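You operate a simulated robot arm through the tools that you are given. There is no shell and no other tool.

Carry out the task below with a simulated two-armed robot. There is one attempt and no reset: what you move stays moved.

## Task
Test foam block Lot F-52 and put it in the tray for its grade.
Fine: tester slide plate in, crank to Test till the display gives the grade, crank back to Up, slide out again. Where these are worked on the way, their far stop is far enough and under half their travel is too little: tester slide plate.

The check looks at the end state, three seconds after you hand in, the way a careful person would. Anything else that was tipped, shoved, dropped, spilled or broken makes it a failure.

## Robot
Two 6-joint arms with two-finger grippers on one trunk that stands fixed in place. Base frame: the origin is at the foot of the trunk, x ahead of it, y to its left, z up. Lengths are in m, angles in rad, forces in N, time in s.
The left shoulder is at [0.03, 0.178, 1.063], the right one opposite. With the tool pointing down near the work surface each hand reaches from about 0.54 to 0.8 m from the base axis, measured 20 degrees to its own side. Payload 2.54 kg a hand.
The TCP of each hand is the grasp point between the finger pads, 0.03 m short of the fingertips. In the tool frame z runs along the fingers and y along their closing line. The gripper opens to 0.116 m. The gripper's body begins 0.095 m behind the TCP.
Orientation is that of the tool frame in the base frame, as [roll, pitch, yaw] about the fixed x, y, z axes, in that order (R = Rz(yaw) Ry(pitch) Rx(roll)). With the fingers straight down and closing along the base's y, the tool's x points along the base's -x, its y along +y and its z along -z.

## Interface
- The arms move only by the tool nudge_tool. It takes "left_motion", "right_motion" or both (then of equal length, played together; a hand with none holds still); each is a list of rows, each a list of 3 entries, a list of its own where there are three numbers: the turn, a rotation vector about the base's x, y, z in units of 60 degrees (1.0 is 60 degrees), then the shift along the base's x, y, z in units of 150 mm (1.0 is 150 mm), then the finger opening in m, from 0 to 0.116. In form: [[[rx, ry, rz], [dx, dy, dz], claw], ...]. A call has 1 to 20 rows; each row is the pose to reach, as a shift and turn from the pose commanded when the call began. A call with a number of a shift or a turn outside -1 to 1 is refused whole. Rows are played at 5 a second. More than 0.05 m and 0.15 rad between two rows, or a gripper value outside its range, and nothing of the call is played. A pose out of reach is approached as far as the arm can. The call stops where the force on the tool passes 40 N (or 10 N more than at its start, if that is more) or the arm is blocked; 0.2 s more then pass. The fingers move at their own pace (about 0.153 m/s each) and stop on an object; they squeeze with about 30 N. The grip force told is the motor's: it shows also when the fingers shut on nothing. Time passes only in rows, and 0.2 s behind the last, so rows that repeat a pose let the fingers close. It gives the time, the measured TCP pose, the force on the tool (base axes), the opening and the grip force at its end, in the units of the frame above (readings bear some noise), with the torque about the TCP (base axes, N m) and any sound that the robot's microphone picked up, and new pictures: "pictures" is both (left out), scene, wrist or none (wrist: the cameras of the hands that moved).
- Cameras (640 x 400 px; columns grow to the right, rows downward): "scene" is now at [0.0518, -0.0053, 1.7851]; the picture's right is [-0.16, -0.99, 0.00], its down [-0.76, 0.12, -0.64] and it looks along [0.63, -0.10, -0.77] (base axes); focal length 328 px, centre (320, 200). "left" rides on the left gripper at [0.069, 0.015, -0.122] in its tool frame; the picture's right is [-0.22, 0.98, 0.00], its down [-0.83, -0.18, -0.53] and it looks along [-0.52, -0.12, 0.85] (tool axes); focal length 251 px, centre (320, 200). "right" rides on the right gripper at [0.069, -0.015, -0.122] in its tool frame; the picture's right is [0.21, 0.98, 0.00], its down [-0.83, 0.18, -0.53] and it looks along [-0.52, 0.11, 0.85] (tool axes); focal length 251 px, centre (320, 200). There is no depth. A picture from a camera that has moved, and an enlarged one, comes with that camera's place and axes in the base frame and with its lens. The place of the scene camera against the robot may be out by one fixed shift of up to 0.012 m in any direction.
- lift_body(by): slides the trunk up (or, below 0, down) by that many m; the arms and the scene camera ride with it, the base frame stays. It gives what a move gives, with no picture.
- turn_head(pan, tilt): turns the head with the scene camera to pan (to the left, within 2.496 rad either way) and tilt (down, from -0.506 to 1.204), counted from straight ahead of the robot. It gives what a move gives, and a new picture of the scene camera.
- inspect(camera, box): a new picture of the part [left, top, right, bottom] of that camera's present view, enlarged. The clock stands still meanwhile.
- hand_in(): hands the job in; it is judged then, once.

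Places have to be worked out from the pictures, the camera data and where the tool is seen. Open the grippers and draw the arms clear of the work before you hand the job in, unless the task says otherwise.

The tools are called after "Call:" as name(argument=value, ...) on one line, values as JSON. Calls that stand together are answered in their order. nudge_tool: Moves the arms, as the interface text tells. Its arguments: {"type":"object","properties":{"left_motion":{"type":"array"},"right_motion":{"type":"array"},"pictures":{"type":"string","enum":["both","scene","wrist","none"]}},"required":[]} The other tools are called the same way: lift_body (by) slides the trunk up or down; turn_head (pan, tilt) turns the head that bears the scene camera; inspect (camera, box) takes an enlarged picture of a part of a camera's view; hand_in () hands the job in.

At the start:

```text
time_s: 0.0
left_tool_pos: [0.5771, 0.0429, 1.1866]
left_tcp_rot: [3.141, -0.001, -3.141]
left_wrist_force: [-0.4, -0.5, 0.0]
left_ft_torque: [0.03, 0.03, 0.0]
left_gripper_width: 0.1161
left_grasp_force: 0.1
right_tool_pos: [0.352, -0.2933, 1.2475]
right_tcp_rot: [-3.141, 0.0, 3.141]
right_wrist_force: [0.1, -0.4, -0.6]
right_ft_torque: [-0.01, 0.01, 0.02]
right_gripper_width: 0.1159
right_grasp_force: 0.0
trunk travel left (down, up): [-0.275, 0.265]
head pan, tilt: [-0.162, 0.873]
```

scene: 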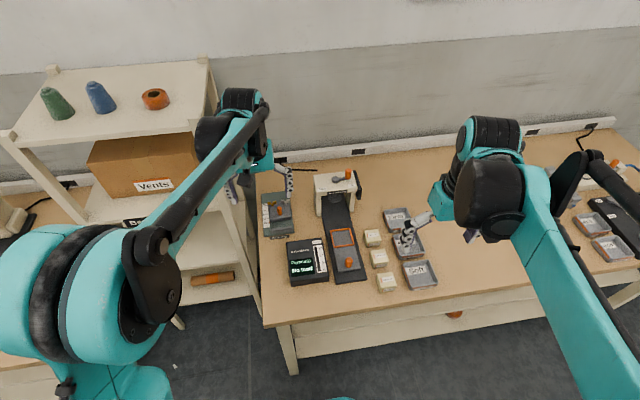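
right: 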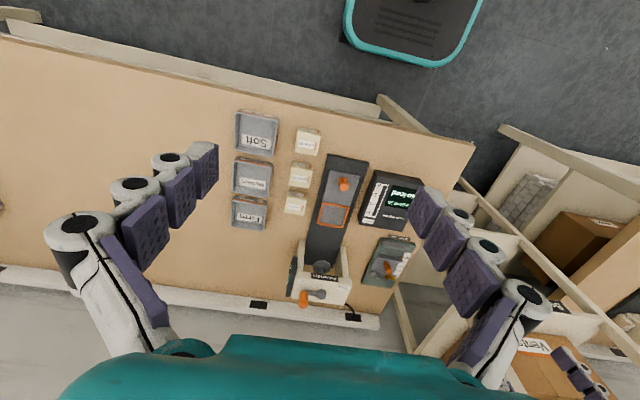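
left: 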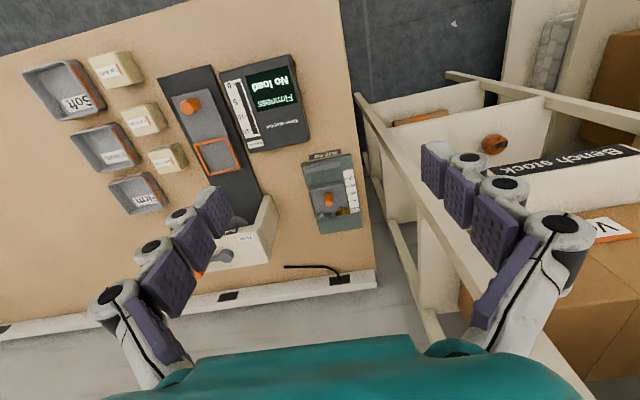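

The pictures show a foam tester with a slide plate (orange knob and outlined square), a display, three foam blocks, three trays and a control box with a lever. I'll enlarge the views to read the labels before moving anything.

Call:
inspect(camera="scene", box=[250, 160, 450, 300])

Call:
inspect(camera="left", box=[0, 30, 380, 310])

Call:
inspect(camera="right", box=[220, 90, 440, 330])

```text
2.86 times, centred on (350, 230) of scene
camera zoom: at [0.0518, -0.0053, 1.7851], right [-0.16, -0.99, 0.0], down [-0.76, 0.12, -0.64], along [0.63, -0.1, -0.77], focal length 939 px, centre (234, 114)
```

zoom: 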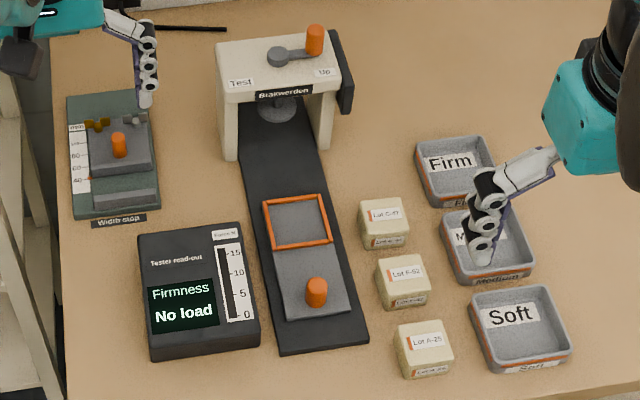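

```text
1.43 times, centred on (190, 170) of left
camera zoom: at [0.5084, 0.0592, 1.3083], right [0.22, 0.98, 0.0], down [0.83, -0.18, 0.53], along [0.52, -0.12, -0.85], focal length 359 px, centre (506, 243)
```

zoom: 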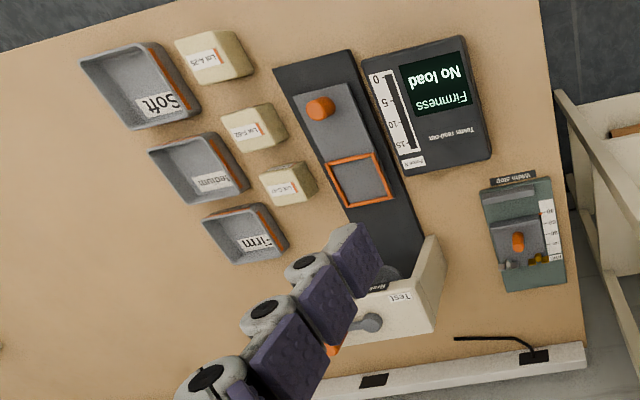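

```text
1.67 times, centred on (330, 210) of right
camera zoom: at [0.2823, -0.3081, 1.368], right [-0.21, 0.98, 0.0], down [0.83, 0.18, 0.53], along [0.52, 0.11, -0.85], focal length 419 px, centre (303, 183)
```

zoom: 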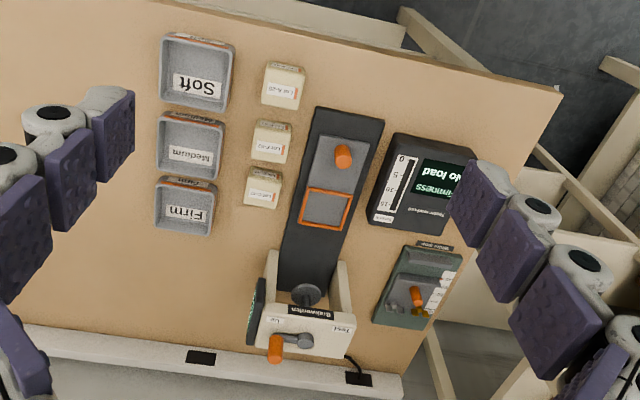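

Lot F-52 looks like the middle block. I'll zoom in further to be sure of the lot labels and the crank layout.

Call:
inspect(camera="scene", box=[355, 220, 405, 300])

Call:
inspect(camera="scene", box=[305, 160, 375, 220])

Call:
inspect(camera="scene", box=[280, 215, 380, 295])

Call:
inspect(camera="scene", box=[255, 180, 305, 250])

```text
5.00 times, centred on (380, 260) of scene
camera zoom: at [0.0518, -0.0053, 1.7851], right [-0.16, -0.99, 0.0], down [-0.76, 0.12, -0.64], along [0.63, -0.1, -0.77], focal length 1643 px, centre (20, -100)
```

zoom: 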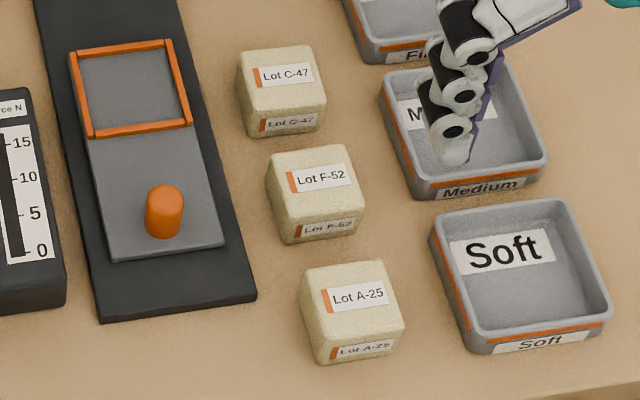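

```text
6.67 times, centred on (340, 190) of scene
camera zoom: at [0.0518, -0.0053, 1.7851], right [-0.16, -0.99, 0.0], down [-0.76, 0.12, -0.64], along [0.63, -0.1, -0.77], focal length 2190 px, centre (187, 267)
```

zoom: 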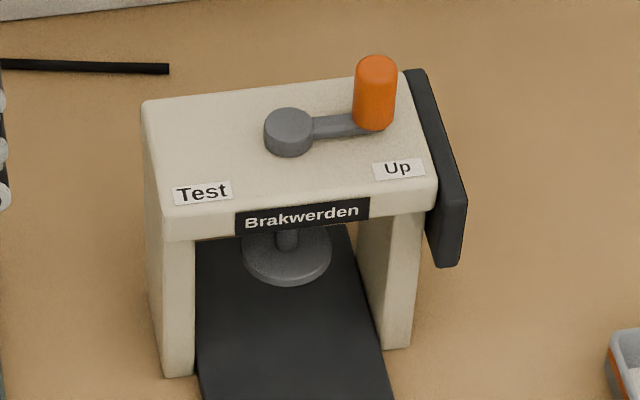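

```text
5.00 times, centred on (330, 255) of scene
camera zoom: at [0.0518, -0.0053, 1.7851], right [-0.16, -0.99, 0.0], down [-0.76, 0.12, -0.64], along [0.63, -0.1, -0.77], focal length 1643 px, centre (270, -75)
```

zoom: 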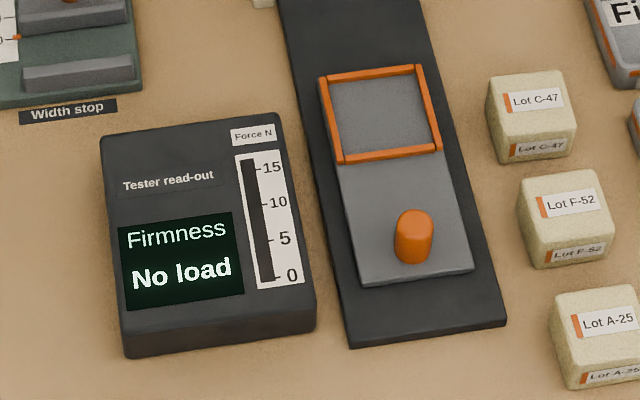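

```text
5.71 times, centred on (280, 215) of scene
camera zoom: at [0.0518, -0.0053, 1.7851], right [-0.16, -0.99, 0.0], down [-0.76, 0.12, -0.64], along [0.63, -0.1, -0.77], focal length 1877 px, centre (549, 114)
```

zoom: 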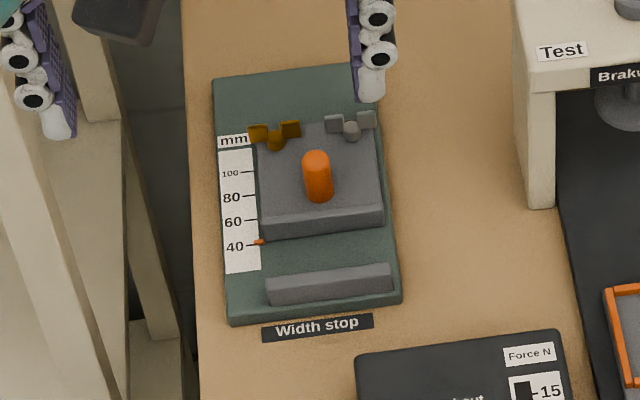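

The middle block is Lot F-52, the trays run Firm / Medium / Soft from far to near, and the crank peg is on the Up side. I judge F-52 to be near x 0.55, y −0.28, so I'll bring the right hand above the blocks for a closer wrist view.

Call:
nudge_tool(right_motion=[[[0, 0, 0], [0.2, 0.02, -0.2], 0.116], [[0, 0, 0], [0.4, 0.04, -0.4], 0.116], [[0, 0, 0], [0.6, 0.06, -0.6], 0.116], [[0, 0, 0], [0.8, 0.08, -0.8], 0.116], [[0, 0, 0], [0.95, 0.09, -1.0], 0.116], [[0, 0, 0], [0.95, 0.09, -1.0], 0.116]], pictures="both")

```text
time_s: 1.4
left_tool_pos: [0.5756, 0.0437, 1.189]
left_tcp_rot: [3.141, -0.001, 3.139]
left_wrist_force: [-1.1, 0.7, -0.3]
left_ft_torque: [0.0, 0.0, 0.01]
left_gripper_width: 0.1158
left_grasp_force: 0.1
right_tool_pos: [0.496, -0.2798, 1.0931]
right_tcp_rot: [-3.14, 0.001, 3.142]
right_wrist_force: [-0.4, -0.3, -0.6]
right_ft_torque: [0.01, -0.02, 0.01]
right_gripper_width: 0.1155
right_grasp_force: 0.1
trunk travel left (down, up): [-0.275, 0.265]
head pan, tilt: [-0.162, 0.873]
camera scene: at [0.0505, -0.0049, 1.7851], right [-0.16, -0.99, 0.0], down [-0.76, 0.12, -0.64], along [0.63, -0.1, -0.77], focal length 328 px, centre (320, 200)
camera right: at [0.4262, -0.2946, 1.215], right [-0.21, 0.98, 0.0], down [0.83, 0.18, 0.53], along [0.52, 0.11, -0.85], focal length 251 px, centre (320, 200)
```

scene: 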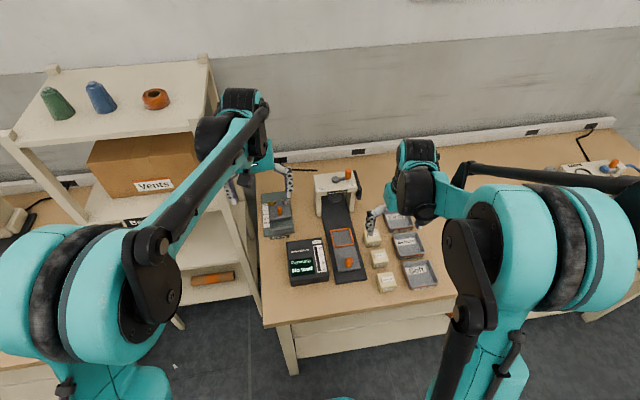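
right: 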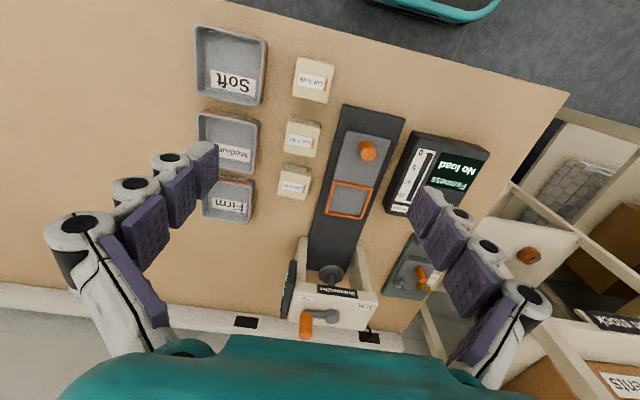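

I'll take enlarged pictures from both wrist cameras to triangulate the block, tester knob, crank and trays more precisely.

Call:
inspect(camera="right", box=[180, 10, 340, 110])

Call:
inspect(camera="right", box=[180, 90, 420, 240])

Call:
inspect(camera="left", box=[10, 40, 260, 200])

Call:
inspect(camera="right", box=[270, 220, 430, 350])

```text
4.00 times, centred on (260, 60) of right
camera zoom: at [0.4262, -0.2946, 1.215], right [-0.21, 0.98, 0.0], down [0.83, 0.18, 0.53], along [0.52, 0.11, -0.85], focal length 1006 px, centre (560, 760)
```

zoom: 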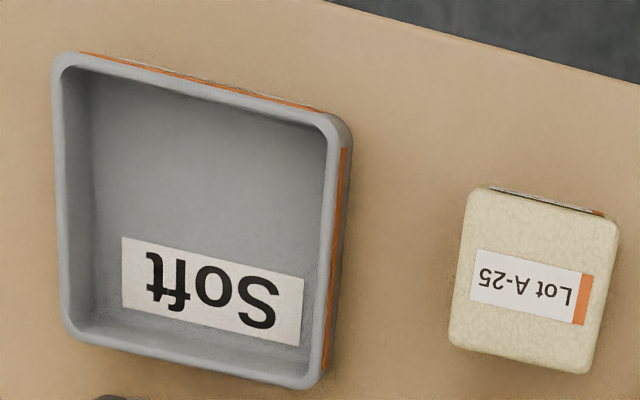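

```text
2.67 times, centred on (300, 165) of right
camera zoom: at [0.4262, -0.2946, 1.215], right [-0.21, 0.98, 0.0], down [0.83, 0.18, 0.53], along [0.52, 0.11, -0.85], focal length 670 px, centre (373, 293)
```

zoom: 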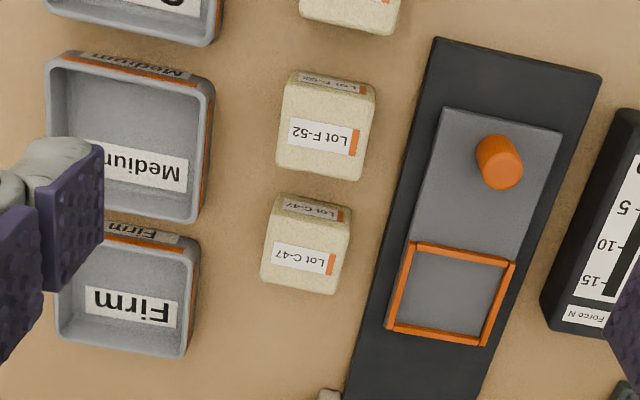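

```text
2.50 times, centred on (135, 120) of left
camera zoom: at [0.5075, 0.0595, 1.3087], right [0.22, 0.98, 0.0], down [0.83, -0.18, 0.53], along [0.52, -0.12, -0.85], focal length 629 px, centre (782, 400)
```

zoom: 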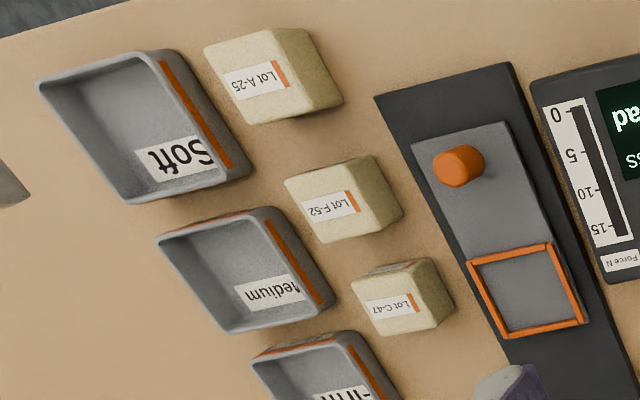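

```text
3.08 times, centred on (350, 285) of right
camera zoom: at [0.4262, -0.2946, 1.215], right [-0.21, 0.98, 0.0], down [0.83, 0.18, 0.53], along [0.52, 0.11, -0.85], focal length 774 px, centre (228, -62)
```

zoom: 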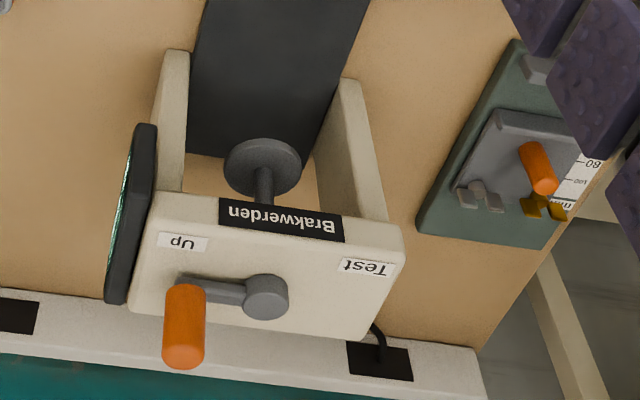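

Triangulating gives F-52's top near (0.556, −0.295, 0.838), the plate frame near (0.656, −0.188, 0.82), the knob near (0.553, −0.190), the crank shaft near (0.80, −0.19, 0.96), and everything square to the base axes. I'll move the right hand above F-52 and narrow the fingers to 0.08 to check the alignment.

Call:
nudge_tool(right_motion=[[[0, 0, 0], [0.1, -0.025, -0.2], 0.08], [[0, 0, 0], [0.2, -0.05, -0.4], 0.08], [[0, 0, 0], [0.3, -0.075, -0.6], 0.08], [[0, 0, 0], [0.4, -0.1, -0.75], 0.08], [[0, 0, 0], [0.4, -0.1, -0.75], 0.08]], pictures="both")

```text
time_s: 2.6
left_tool_pos: [0.577, 0.0437, 1.1876]
left_tcp_rot: [3.142, -0.001, -3.141]
left_wrist_force: [-0.1, -0.1, -0.4]
left_ft_torque: [0.0, -0.06, 0.0]
left_gripper_width: 0.1161
left_grasp_force: 0.0
right_tool_pos: [0.5532, -0.2951, 0.9822]
right_tcp_rot: [-3.141, 0.0, 3.141]
right_wrist_force: [0.8, 0.3, -0.1]
right_ft_torque: [0.02, -0.01, -0.04]
right_gripper_width: 0.0799
right_grasp_force: 0.0
trunk travel left (down, up): [-0.275, 0.265]
head pan, tilt: [-0.162, 0.873]
camera scene: at [0.0508, -0.005, 1.7851], right [-0.16, -0.99, 0.0], down [-0.76, 0.12, -0.64], along [0.63, -0.1, -0.77], focal length 328 px, centre (320, 200)
camera right: at [0.4824, -0.3094, 1.1039], right [-0.21, 0.98, 0.0], down [0.83, 0.18, 0.53], along [0.52, 0.11, -0.85], focal length 251 px, centre (320, 200)
```

scene: 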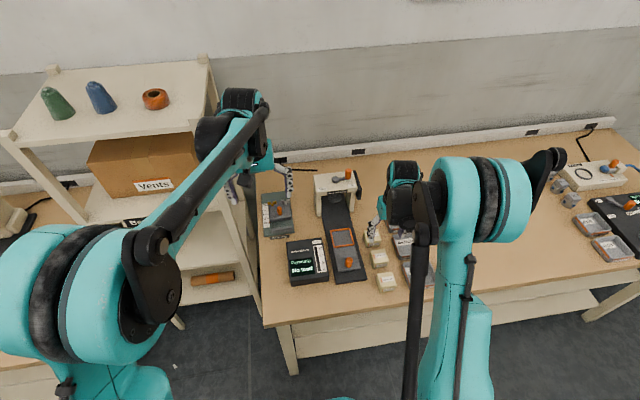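
right: 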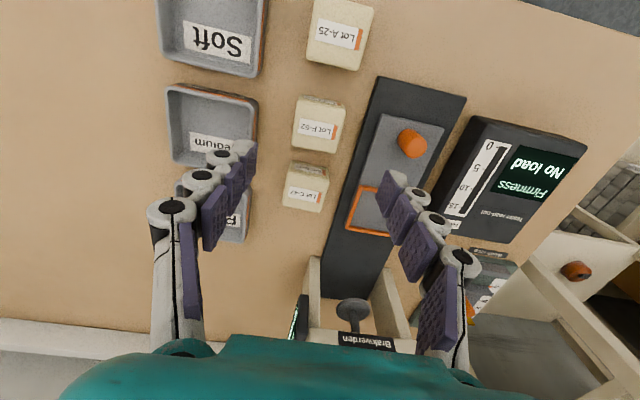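

The block is nearly on the expected pixel under the TCP. I'll enlarge to refine the offset.

Call:
inspect(camera="right", box=[260, 70, 380, 220])

Call:
inspect(camera="left", box=[10, 40, 260, 200])

```text
2.67 times, centred on (320, 145) of right
camera zoom: at [0.4824, -0.3094, 1.1039], right [-0.21, 0.98, 0.0], down [0.83, 0.18, 0.53], along [0.52, 0.11, -0.85], focal length 670 px, centre (320, 347)
```

zoom: 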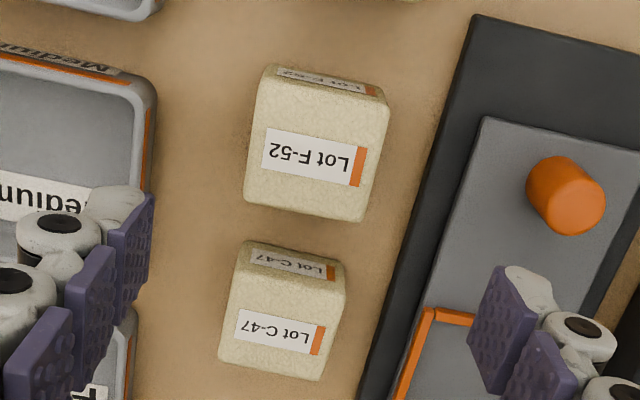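

```text
2.50 times, centred on (135, 120) of left
camera zoom: at [0.5077, 0.0594, 1.3086], right [0.22, 0.98, 0.0], down [0.83, -0.18, 0.53], along [0.52, -0.12, -0.85], focal length 629 px, centre (782, 400)
```

zoom: 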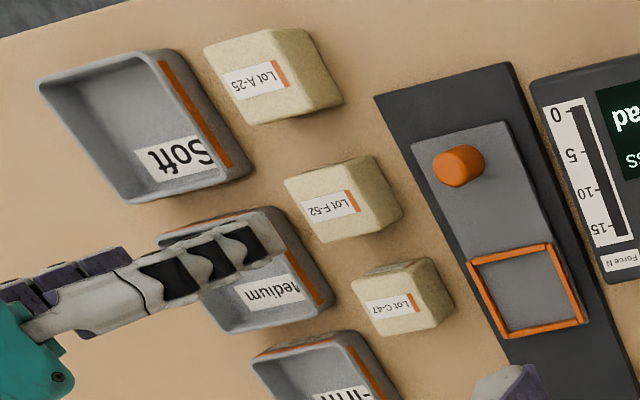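

Block F-52 is centred at about (0.556, −0.2956), with the TCP within 2 mm of it. I'll narrow to 0.07 to stay clear of the track, descend with the fingertips about 15 mm above the table, and close.

Call:
nudge_tool(right_motion=[[[0, 0, 0], [0.01, -0.005, -0.25], 0.07], [[0, 0, 0], [0.01, -0.005, -0.5], 0.07], [[0, 0, 0], [0.01, -0.005, -0.75], 0.07], [[0, 0, 0], [0.01, -0.005, -0.9], 0.07], [[0, 0, 0], [0.01, -0.005, -1.0], 0.07], [[0, 0, 0], [0.01, -0.005, -1.0], 0.07]], pictures="both")

```text
time_s: 4.0
left_tool_pos: [0.5769, 0.0422, 1.1877]
left_tcp_rot: [3.141, 0.0, -3.141]
left_wrist_force: [-0.3, 0.2, 0.5]
left_ft_torque: [0.01, 0.01, -0.01]
left_gripper_width: 0.1159
left_grasp_force: 0.0
right_tool_pos: [0.5572, -0.2935, 0.8335]
right_tcp_rot: [3.14, 0.0, 3.14]
right_wrist_force: [-0.5, 0.2, 0.4]
right_ft_torque: [-0.02, -0.01, 0.0]
right_gripper_width: 0.0698
right_grasp_force: 0.0
trunk travel left (down, up): [-0.275, 0.265]
head pan, tilt: [-0.162, 0.873]
camera scene: at [0.0516, -0.0051, 1.7851], right [-0.16, -0.99, 0.0], down [-0.76, 0.12, -0.64], along [0.63, -0.1, -0.77], focal length 328 px, centre (320, 200)
camera right: at [0.4876, -0.3075, 0.955], right [-0.21, 0.98, 0.0], down [0.83, 0.18, 0.53], along [0.52, 0.11, -0.85], focal length 251 px, centre (320, 200)
```

scene: 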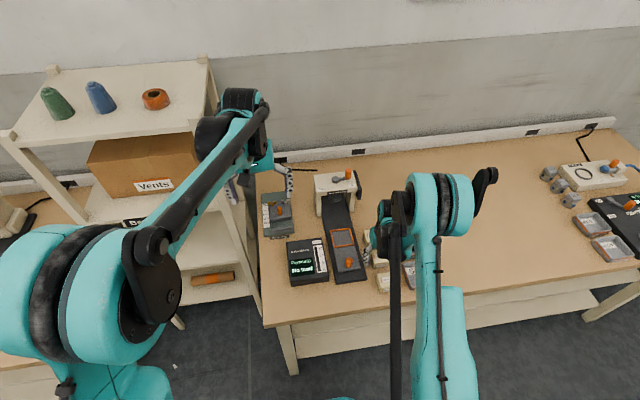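
right: 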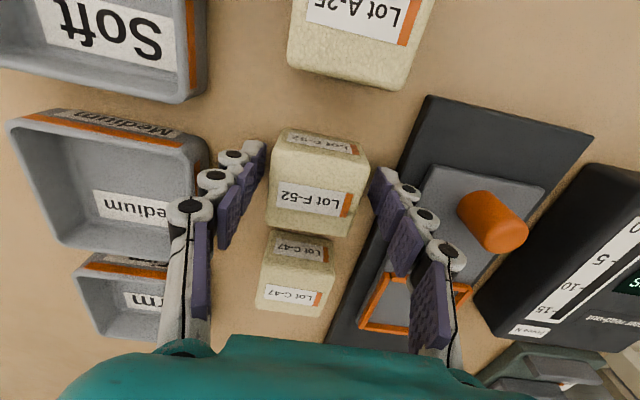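

The fingers straddle F-52 and no contact force shows. I'll close on the block and let the grip settle.

Call:
nudge_tool(right_motion=[[[0, 0, 0], [0, 0, 0], 0.05], [[0, 0, 0], [0, 0, 0], 0.03], [[0, 0, 0], [0, 0, 0], 0.03], [[0, 0, 0], [0, 0, 0], 0.03]], pictures="wrist")

```text
time_s: 5.0
left_tool_pos: [0.577, 0.0426, 1.1875]
left_tcp_rot: [3.141, -0.001, -3.141]
left_wrist_force: [0.1, 0.7, -0.5]
left_ft_torque: [-0.03, -0.02, -0.03]
left_gripper_width: 0.1159
left_grasp_force: 0.0
right_tool_pos: [0.556, -0.2928, 0.8339]
right_tcp_rot: [-3.141, 0.001, 3.138]
right_wrist_force: [0.6, 0.2, 1.9]
right_ft_torque: [0.01, -0.02, 0.03]
right_gripper_width: 0.0501
right_grasp_force: 30.4
trunk travel left (down, up): [-0.275, 0.265]
head pan, tilt: [-0.162, 0.873]
camera right: at [0.4878, -0.3076, 0.9551], right [-0.21, 0.98, 0.0], down [0.83, 0.18, 0.53], along [0.52, 0.11, -0.85], focal length 251 px, centre (320, 200)
```

right: 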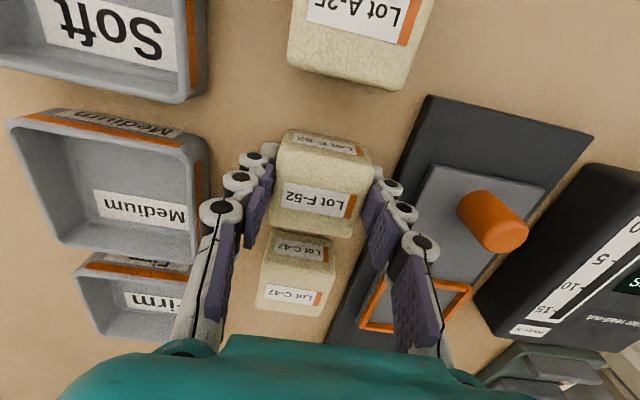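

The block is held (width 0.050, 30 N). I'll lift it straight up, then carry it above the orange frame on the slide plate.

Call:
nudge_tool(right_motion=[[[0, 0, 0], [0, 0, 0.25], 0.03], [[0, 0, 0], [0, 0, 0.5], 0.03], [[0, 0, 0], [0, 0, 0.7], 0.03], [[0, 0, 0], [0.2, 0.2, 0.7], 0.03], [[0, 0, 0], [0.4, 0.4, 0.7], 0.03], [[0, 0, 0], [0.55, 0.6, 0.7], 0.03], [[0, 0, 0], [0.66, 0.715, 0.7], 0.03], [[0, 0, 0], [0.66, 0.715, 0.7], 0.03]], pictures="both")

```text
time_s: 6.8
left_tool_pos: [0.5777, 0.0443, 1.1879]
left_tcp_rot: [-3.141, 0.0, 3.141]
left_wrist_force: [-0.2, -0.4, -0.2]
left_ft_torque: [0.01, -0.03, -0.02]
left_gripper_width: 0.1158
left_grasp_force: 0.1
right_tool_pos: [0.6565, -0.1869, 0.9409]
right_tcp_rot: [-3.141, 0.001, 3.14]
right_wrist_force: [0.5, -0.1, -0.1]
right_ft_torque: [0.0, -0.02, 0.0]
right_gripper_width: 0.0502
right_grasp_force: 30.2
trunk travel left (down, up): [-0.275, 0.265]
head pan, tilt: [-0.162, 0.873]
camera scene: at [0.0514, -0.0055, 1.7851], right [-0.16, -0.99, 0.0], down [-0.76, 0.12, -0.64], along [0.63, -0.1, -0.77], focal length 328 px, centre (320, 200)
camera right: at [0.5857, -0.2019, 1.0618], right [-0.21, 0.98, 0.0], down [0.83, 0.18, 0.53], along [0.52, 0.11, -0.85], focal length 251 px, centre (320, 200)
```

scene: 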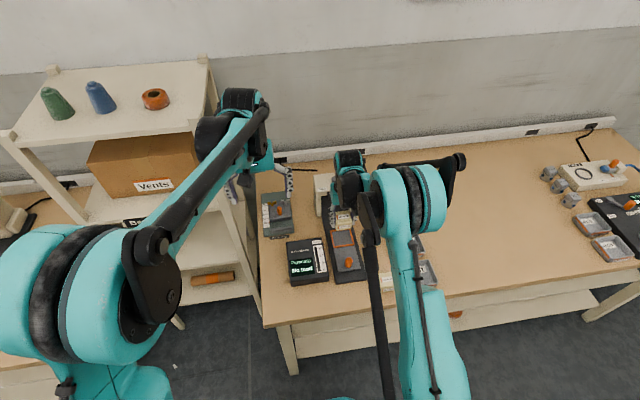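
right: 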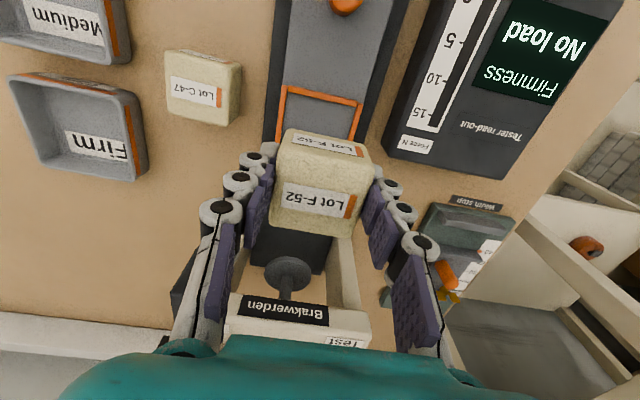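

The block hangs over the plate. I'll enlarge the wrist and left views to check the frame's position against it.

Call:
inspect(camera="right", box=[230, 0, 430, 150])

Call:
inspect(camera="left", box=[120, 60, 300, 200])

Call:
inspect(camera="scene", box=[290, 180, 400, 290])

```text
2.67 times, centred on (330, 75) of right
camera zoom: at [0.5857, -0.2019, 1.0618], right [-0.21, 0.98, 0.0], down [0.83, 0.18, 0.53], along [0.52, 0.11, -0.85], focal length 670 px, centre (293, 533)
```

zoom: 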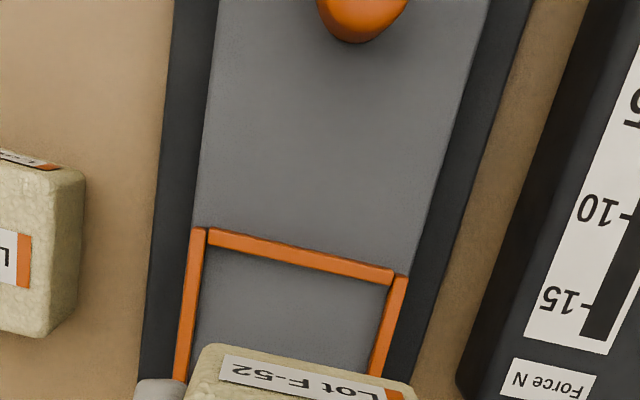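

```text
2.86 times, centred on (210, 130) of left
camera zoom: at [0.5081, 0.059, 1.3084], right [0.22, 0.98, 0.0], down [0.83, -0.18, 0.53], along [0.52, -0.11, -0.85], focal length 718 px, centre (634, 400)
```

zoom: 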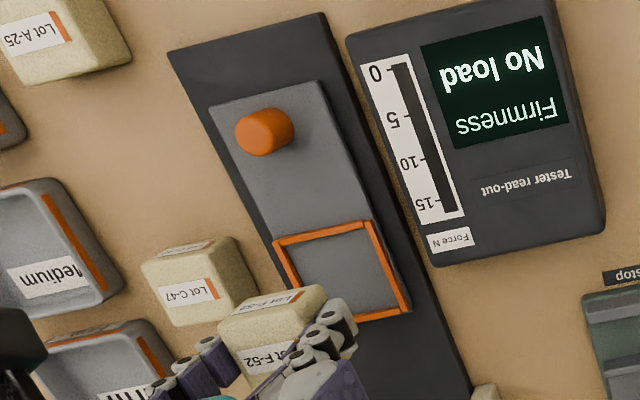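

```text
3.64 times, centred on (345, 235) of scene
camera zoom: at [0.0514, -0.0055, 1.7851], right [-0.16, -0.99, 0.0], down [-0.76, 0.12, -0.64], along [0.63, -0.1, -0.77], focal length 1195 px, centre (229, 73)
```

zoom: 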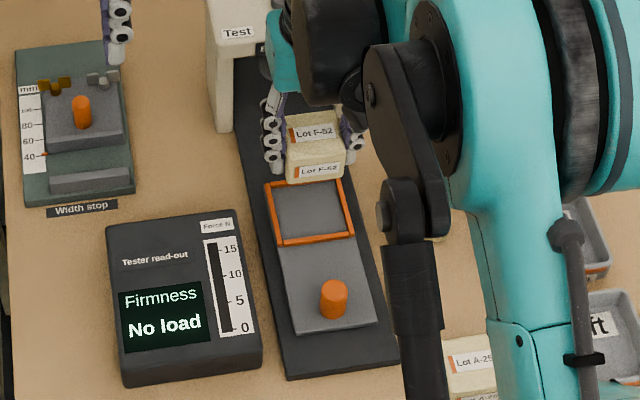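

The frame centre works out at about (0.659, −0.191), with ridges about 0.07 m apart. I'll shift a few millimetres onto it and lower the block to just above the plate.

Call:
nudge_tool(right_motion=[[[0, 0, 0], [0.04, -0.017, 0], 0.03], [[0, 0, 0], [0.04, -0.017, -0.2], 0.03], [[0, 0, 0], [0.04, -0.017, -0.4], 0.03], [[0, 0, 0], [0.04, -0.017, -0.48], 0.03], [[0, 0, 0], [0.04, -0.017, -0.48], 0.03]], pictures="both")

Call:
inspect(camera="left", box=[120, 60, 300, 200])

Call:
inspect(camera="scene", box=[290, 180, 400, 290])

```text
time_s: 8.0
left_tool_pos: [0.5779, 0.0438, 1.1882]
left_tcp_rot: [3.141, 0.001, -3.141]
left_wrist_force: [-0.9, -0.4, -0.2]
left_ft_torque: [-0.02, 0.03, 0.0]
left_gripper_width: 0.116
left_grasp_force: 0.1
right_tool_pos: [0.6631, -0.1906, 0.8674]
right_tcp_rot: [3.141, 0.001, 3.141]
right_wrist_force: [0.5, 0.3, -0.7]
right_ft_torque: [0.01, 0.0, -0.04]
right_gripper_width: 0.05
right_grasp_force: 30.1
trunk travel left (down, up): [-0.275, 0.265]
head pan, tilt: [-0.162, 0.873]
camera scene: at [0.0518, -0.0052, 1.7851], right [-0.16, -0.99, 0.0], down [-0.76, 0.12, -0.64], along [0.63, -0.1, -0.77], focal length 328 px, centre (320, 200)
camera right: at [0.593, -0.2055, 0.9884], right [-0.21, 0.98, 0.0], down [0.83, 0.18, 0.53], along [0.52, 0.11, -0.85], focal length 251 px, centre (320, 200)
```

scene: 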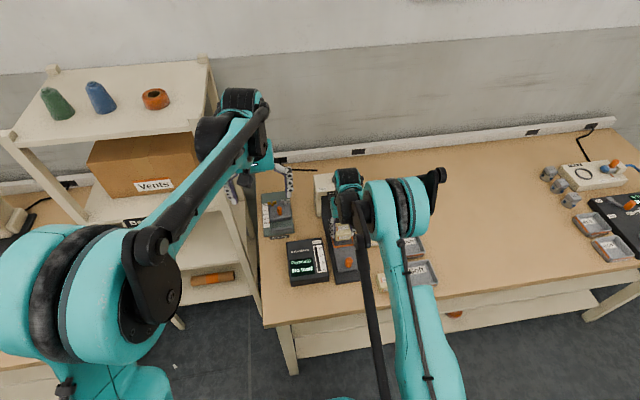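
right: 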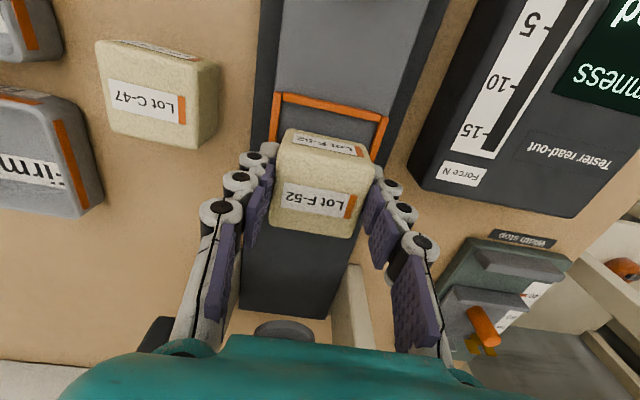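

```text
2.86 times, centred on (210, 130) of left
camera zoom: at [0.5085, 0.0593, 1.3083], right [0.22, 0.98, 0.0], down [0.83, -0.18, 0.53], along [0.52, -0.12, -0.85], focal length 718 px, centre (634, 400)
```

zoom: 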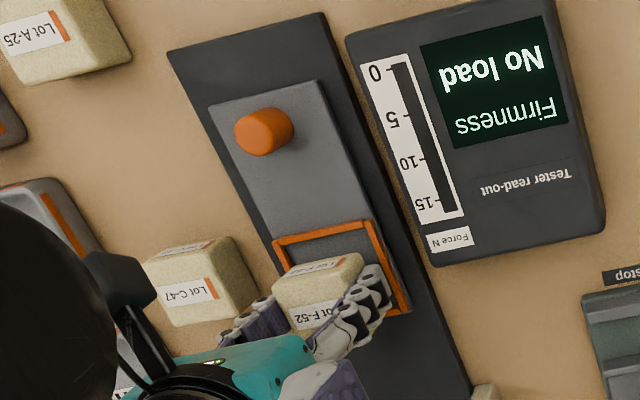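

```text
3.64 times, centred on (345, 235) of scene
camera zoom: at [0.0518, -0.0052, 1.7851], right [-0.16, -0.99, 0.0], down [-0.76, 0.12, -0.64], along [0.63, -0.1, -0.77], focal length 1195 px, centre (229, 73)
```

zoom: 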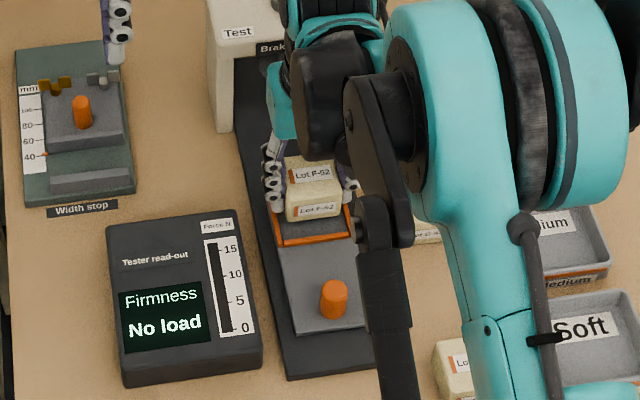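

The block is inside the frame's outline but perhaps 3 mm too far along x, and it sits just above the plate. I'll pull back 3 mm and lower in small steps while watching the force.

Call:
nudge_tool(right_motion=[[[0, 0, 0], [-0.02, 0, 0], 0.03], [[0, 0, 0], [-0.02, 0, -0.02], 0.03], [[0, 0, 0], [-0.02, 0, -0.04], 0.03], [[0, 0, 0], [-0.02, 0, -0.04], 0.03]], pictures="wrist")

```text
time_s: 9.0
left_tool_pos: [0.5771, 0.0429, 1.1877]
left_tcp_rot: [-3.141, 0.002, 3.142]
left_wrist_force: [-0.3, 0.5, -0.3]
left_ft_torque: [0.02, 0.02, 0.0]
left_gripper_width: 0.1161
left_grasp_force: 0.0
right_tool_pos: [0.6594, -0.1905, 0.8613]
right_tcp_rot: [3.141, -0.001, -3.141]
right_wrist_force: [0.4, 0.2, -0.6]
right_ft_torque: [0.02, -0.02, 0.01]
right_gripper_width: 0.0501
right_grasp_force: 29.7
trunk travel left (down, up): [-0.275, 0.265]
head pan, tilt: [-0.162, 0.873]
camera right: at [0.589, -0.2059, 0.9822], right [-0.21, 0.98, 0.0], down [0.83, 0.18, 0.53], along [0.52, 0.11, -0.85], focal length 251 px, centre (320, 200)
```

right: 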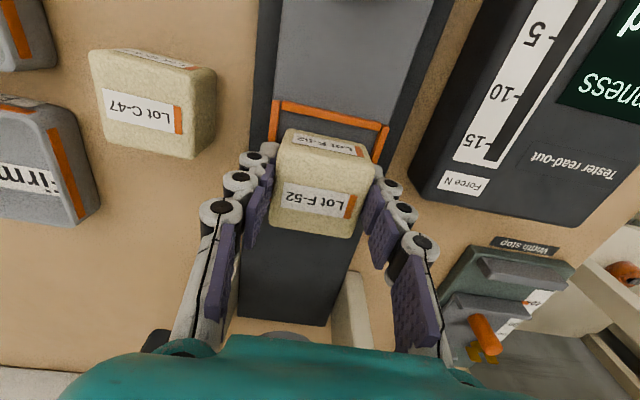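

No contact force shows yet. I'll go down another 4 mm in small steps.

Call:
nudge_tool(right_motion=[[[0, 0, 0], [0, 0, -0.013], 0.03], [[0, 0, 0], [0, 0, -0.027], 0.03], [[0, 0, 0], [0, 0, -0.027], 0.03]], pictures="none")

```text
time_s: 9.8
left_tool_pos: [0.5787, 0.0439, 1.1874]
left_tcp_rot: [3.14, 0.001, -3.141]
left_wrist_force: [-0.6, -0.3, 0.3]
left_ft_torque: [-0.03, 0.0, 0.04]
left_gripper_width: 0.1161
left_grasp_force: 0.1
right_tool_pos: [0.6587, -0.1904, 0.8577]
right_tcp_rot: [-3.141, 0.002, 3.141]
right_wrist_force: [-0.3, 0.2, 0.3]
right_ft_torque: [0.03, 0.0, -0.03]
right_gripper_width: 0.0502
right_grasp_force: 29.9
trunk travel left (down, up): [-0.275, 0.265]
head pan, tilt: [-0.162, 0.873]
```

Still no force, so the plate is a bit lower. I'll lower 4 mm more and check with a picture.

Call:
nudge_tool(right_motion=[[[0, 0, 0], [0, 0, -0.013], 0.03], [[0, 0, 0], [0, 0, -0.027], 0.03], [[0, 0, 0], [0, 0, -0.027], 0.03]], pictures="wrist")

Call:
inspect(camera="left", box=[180, 110, 290, 190])

Call:
inspect(camera="scene", box=[320, 200, 380, 260])

```text
time_s: 10.6
left_tool_pos: [0.5761, 0.0442, 1.188]
left_tcp_rot: [-3.141, 0.002, -3.141]
left_wrist_force: [-0.2, -0.8, -0.2]
left_ft_torque: [0.0, 0.01, 0.0]
left_gripper_width: 0.1162
left_grasp_force: 0.0
right_tool_pos: [0.6585, -0.1903, 0.8546]
right_tcp_rot: [-3.14, 0.003, 3.14]
right_wrist_force: [-0.1, 0.2, 23.8]
right_ft_torque: [0.13, 0.06, 0.0]
right_gripper_width: 0.0501
right_grasp_force: 30.1
trunk travel left (down, up): [-0.275, 0.265]
head pan, tilt: [-0.162, 0.873]
stopped in row 3 (right hand): the force on the tool passed its limit at 41 N (the readings are from after the stop); the commanded pose is now the measured one
camera right: at [0.5881, -0.2056, 0.9765], right [-0.21, 0.98, 0.0], down [0.82, 0.18, 0.54], along [0.52, 0.11, -0.84], focal length 251 px, centre (320, 200)
```

right: 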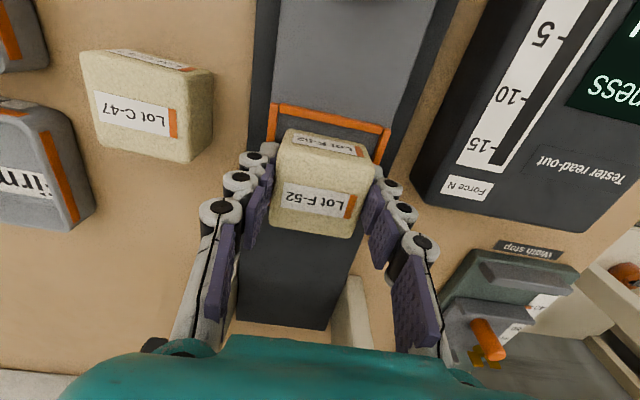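

```text
5.00 times, centred on (235, 150) of left
camera zoom: at [0.5066, 0.0599, 1.3091], right [0.22, 0.98, 0.0], down [0.82, -0.18, 0.54], along [0.52, -0.12, -0.84], focal length 1257 px, centre (745, 450)
```

zoom: 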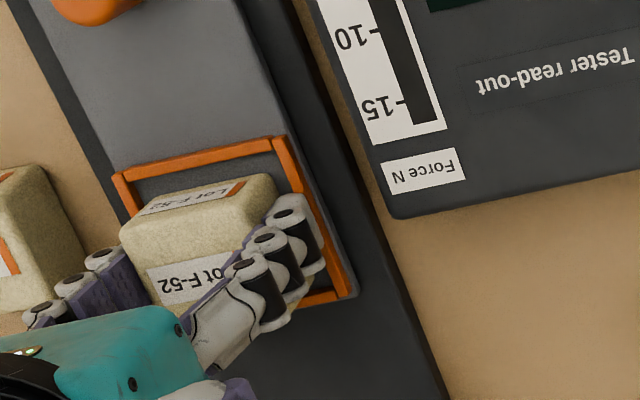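

```text
6.67 times, centred on (350, 230) of scene
camera zoom: at [0.0492, -0.0045, 1.7852], right [-0.16, -0.99, 0.0], down [-0.76, 0.12, -0.64], along [0.64, -0.1, -0.77], focal length 2190 px, centre (120, 0)
```

zoom: 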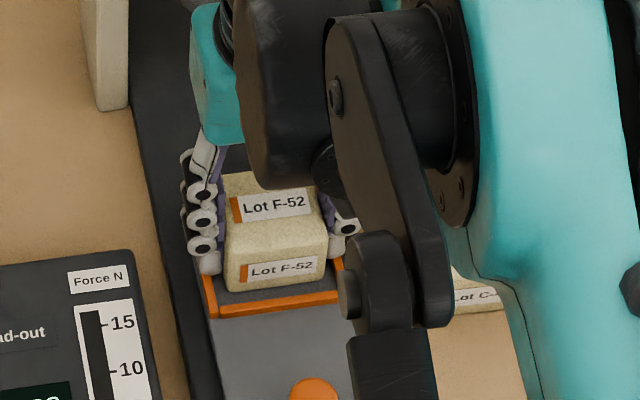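

Contact came at TCP z ≈ 0.855 with the block inside the frame's ridges. I'll raise 1.5 mm to unload it, then open the fingers.

Call:
nudge_tool(right_motion=[[[0, 0, 0], [0, 0, 0.01], 0.045], [[0, 0, 0], [0, 0, 0.01], 0.052], [[0, 0, 0], [0, 0, 0.01], 0.06], [[0, 0, 0], [0, 0, 0.01], 0.07], [[0, 0, 0], [0, 0, 0.01], 0.07]], pictures="wrist")

Call:
inspect(camera="left", box=[180, 110, 290, 190])

```text
time_s: 11.8
left_tool_pos: [0.5782, 0.0428, 1.1871]
left_tcp_rot: [-3.14, -0.001, 3.141]
left_wrist_force: [0.1, -0.3, 1.0]
left_ft_torque: [0.0, -0.03, 0.02]
left_gripper_width: 0.1158
left_grasp_force: 0.0
right_tool_pos: [0.6574, -0.1904, 0.8557]
right_tcp_rot: [3.141, 0.002, 3.139]
right_wrist_force: [0.2, -0.1, 0.7]
right_ft_torque: [-0.01, 0.0, 0.0]
right_gripper_width: 0.07
right_grasp_force: 0.0
trunk travel left (down, up): [-0.275, 0.265]
head pan, tilt: [-0.162, 0.873]
camera right: at [0.5889, -0.2063, 0.9762], right [-0.21, 0.98, 0.0], down [0.82, 0.18, 0.54], along [0.52, 0.11, -0.84], focal length 251 px, centre (320, 200)
```

right: 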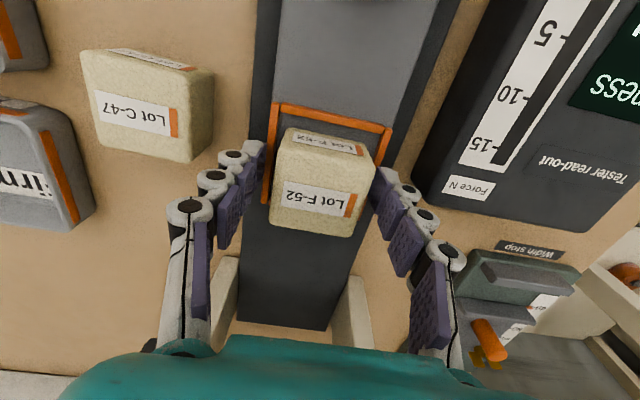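

```text
5.00 times, centred on (235, 150) of left
camera zoom: at [0.5086, 0.0592, 1.3082], right [0.22, 0.98, 0.0], down [0.83, -0.18, 0.53], along [0.52, -0.11, -0.85], focal length 1257 px, centre (745, 450)
```

zoom: 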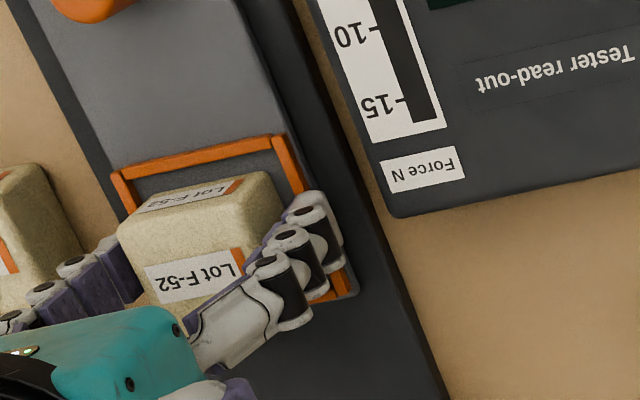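

The block stays put as the fingers open. I'll rise 0.11 m and check how it sits in the frame.

Call:
nudge_tool(right_motion=[[[0, 0, 0], [0, 0, 0.2], 0.07], [[0, 0, 0], [0, 0, 0.45], 0.07], [[0, 0, 0], [-0.2, 0, 0.7], 0.07], [[0, 0, 0], [-0.4, 0, 0.75], 0.07], [[0, 0, 0], [-0.4, 0, 0.75], 0.07]], pictures="both")

Call:
inspect(camera="right", box=[260, 80, 400, 250])

Call:
inspect(camera="left", box=[150, 60, 290, 200])

```text
time_s: 13.0
left_tool_pos: [0.5779, 0.0422, 1.1879]
left_tcp_rot: [-3.141, 0.0, 3.139]
left_wrist_force: [0.3, -0.9, 0.4]
left_ft_torque: [0.01, 0.01, -0.01]
left_gripper_width: 0.1161
left_grasp_force: 0.0
right_tool_pos: [0.6011, -0.1933, 0.9676]
right_tcp_rot: [3.141, 0.003, 3.141]
right_wrist_force: [0.3, 1.0, -0.5]
right_ft_torque: [-0.01, -0.01, -0.02]
right_gripper_width: 0.0701
right_grasp_force: 0.0
trunk travel left (down, up): [-0.275, 0.265]
head pan, tilt: [-0.162, 0.873]
camera scene: at [0.0526, -0.0053, 1.785], right [-0.16, -0.99, 0.0], down [-0.76, 0.12, -0.64], along [0.63, -0.1, -0.77], focal length 328 px, centre (320, 200)
camera right: at [0.5317, -0.2082, 1.0889], right [-0.21, 0.98, 0.0], down [0.83, 0.18, 0.54], along [0.52, 0.11, -0.84], focal length 251 px, centre (320, 200)
```

scene: 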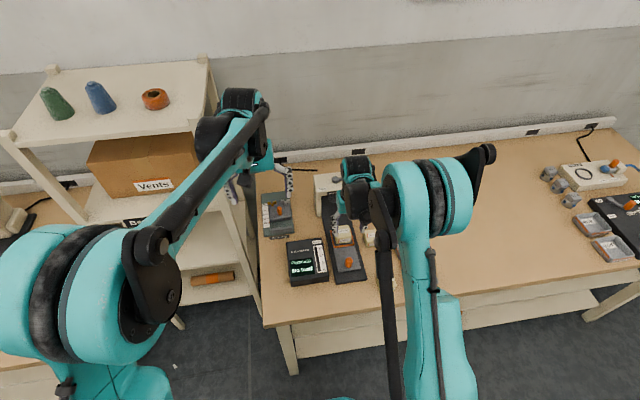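
right: 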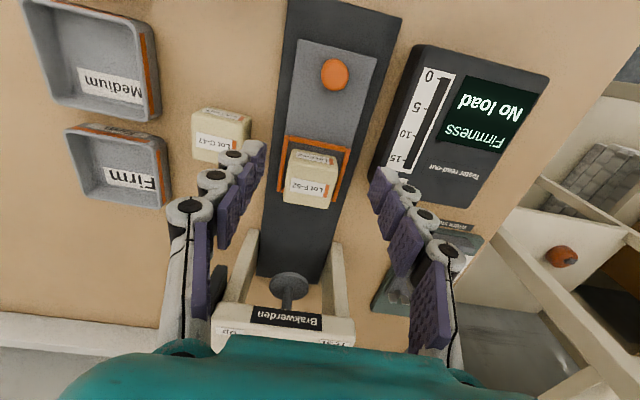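

```text
2.35 times, centred on (330, 165) of right
camera zoom: at [0.5317, -0.2082, 1.0889], right [-0.21, 0.98, 0.0], down [0.83, 0.18, 0.54], along [0.52, 0.11, -0.84], focal length 592 px, centre (296, 282)
```

zoom: 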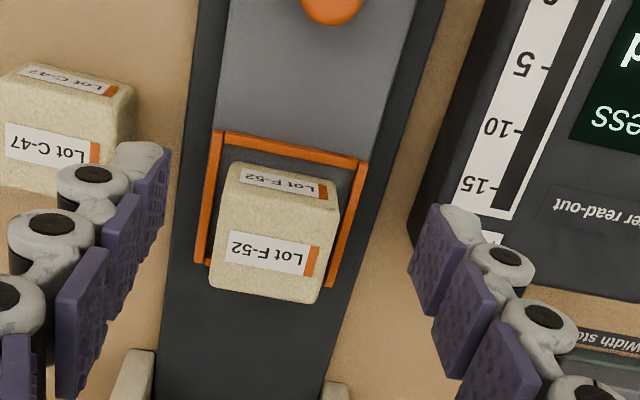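

```text
2.86 times, centred on (220, 130) of left
camera zoom: at [0.5091, 0.0592, 1.308], right [0.22, 0.98, 0.0], down [0.83, -0.18, 0.53], along [0.52, -0.11, -0.85], focal length 718 px, centre (606, 400)
```

zoom: 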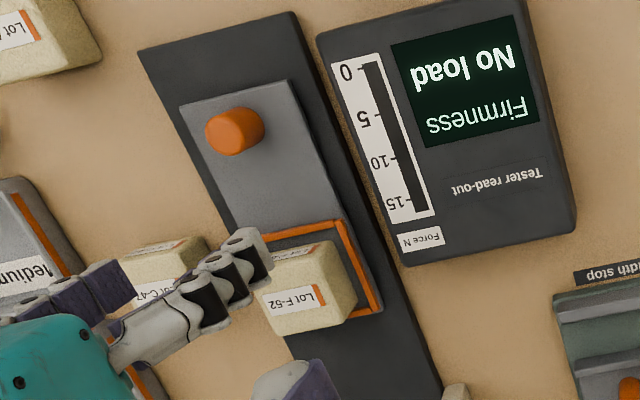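

F-52 sits in the frame and the knob is at (0.5525, −0.190). I'll move over the knob and come down around it.

Call:
nudge_tool(right_motion=[[[0, 0, 0], [-0.15, 0.0, 0], 0.06], [[0, 0, 0], [-0.307, 0.0, 0], 0.06], [[0, 0, 0], [-0.307, 0.0, -0.2], 0.06], [[0, 0, 0], [-0.307, 0.0, -0.4], 0.06], [[0, 0, 0], [-0.307, 0.0, -0.5], 0.06], [[0, 0, 0], [-0.307, 0.0, -0.5], 0.06]], pictures="both")

Call:
inspect(camera="scene", box=[300, 180, 400, 300])

```text
time_s: 14.4
left_tool_pos: [0.5767, 0.0429, 1.1883]
left_tcp_rot: [3.141, 0.001, 3.141]
left_wrist_force: [-0.5, -0.2, -0.1]
left_ft_torque: [-0.04, 0.0, 0.04]
left_gripper_width: 0.1161
left_grasp_force: 0.0
right_tool_pos: [0.5538, -0.1915, 0.8936]
right_tcp_rot: [-3.141, 0.0, 3.14]
right_wrist_force: [0.8, 1.2, 0.9]
right_ft_torque: [0.01, 0.0, 0.0]
right_gripper_width: 0.0598
right_grasp_force: 0.0
trunk travel left (down, up): [-0.275, 0.265]
head pan, tilt: [-0.162, 0.873]
camera scene: at [0.0516, -0.0052, 1.7851], right [-0.16, -0.99, 0.0], down [-0.76, 0.12, -0.64], along [0.63, -0.1, -0.77], focal length 328 px, centre (320, 200)
camera right: at [0.4834, -0.2069, 1.0142], right [-0.21, 0.98, 0.0], down [0.82, 0.18, 0.54], along [0.52, 0.11, -0.84], focal length 251 px, centre (320, 200)
```

scene: 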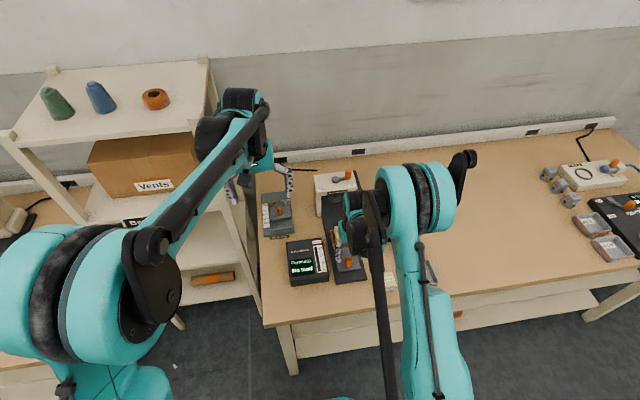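
right: 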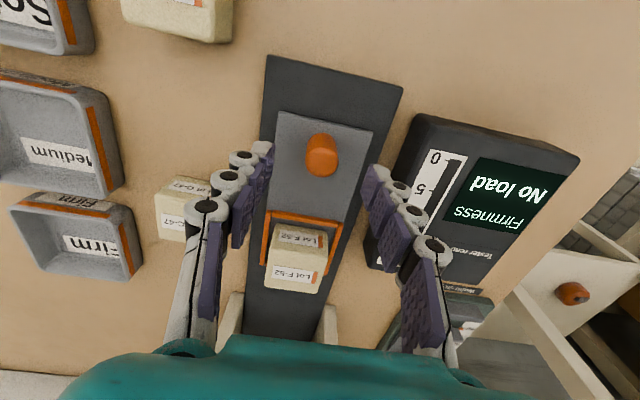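

```text
3.33 times, centred on (350, 240) of scene
camera zoom: at [0.0516, -0.0052, 1.7851], right [-0.16, -0.99, 0.0], down [-0.76, 0.12, -0.64], along [0.63, -0.1, -0.77], focal length 1095 px, centre (220, 67)
```

zoom: 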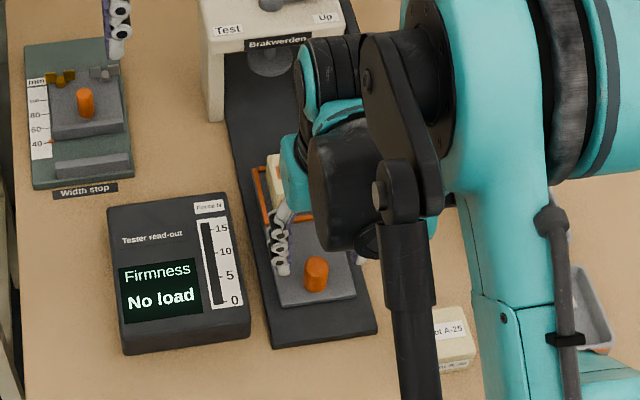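

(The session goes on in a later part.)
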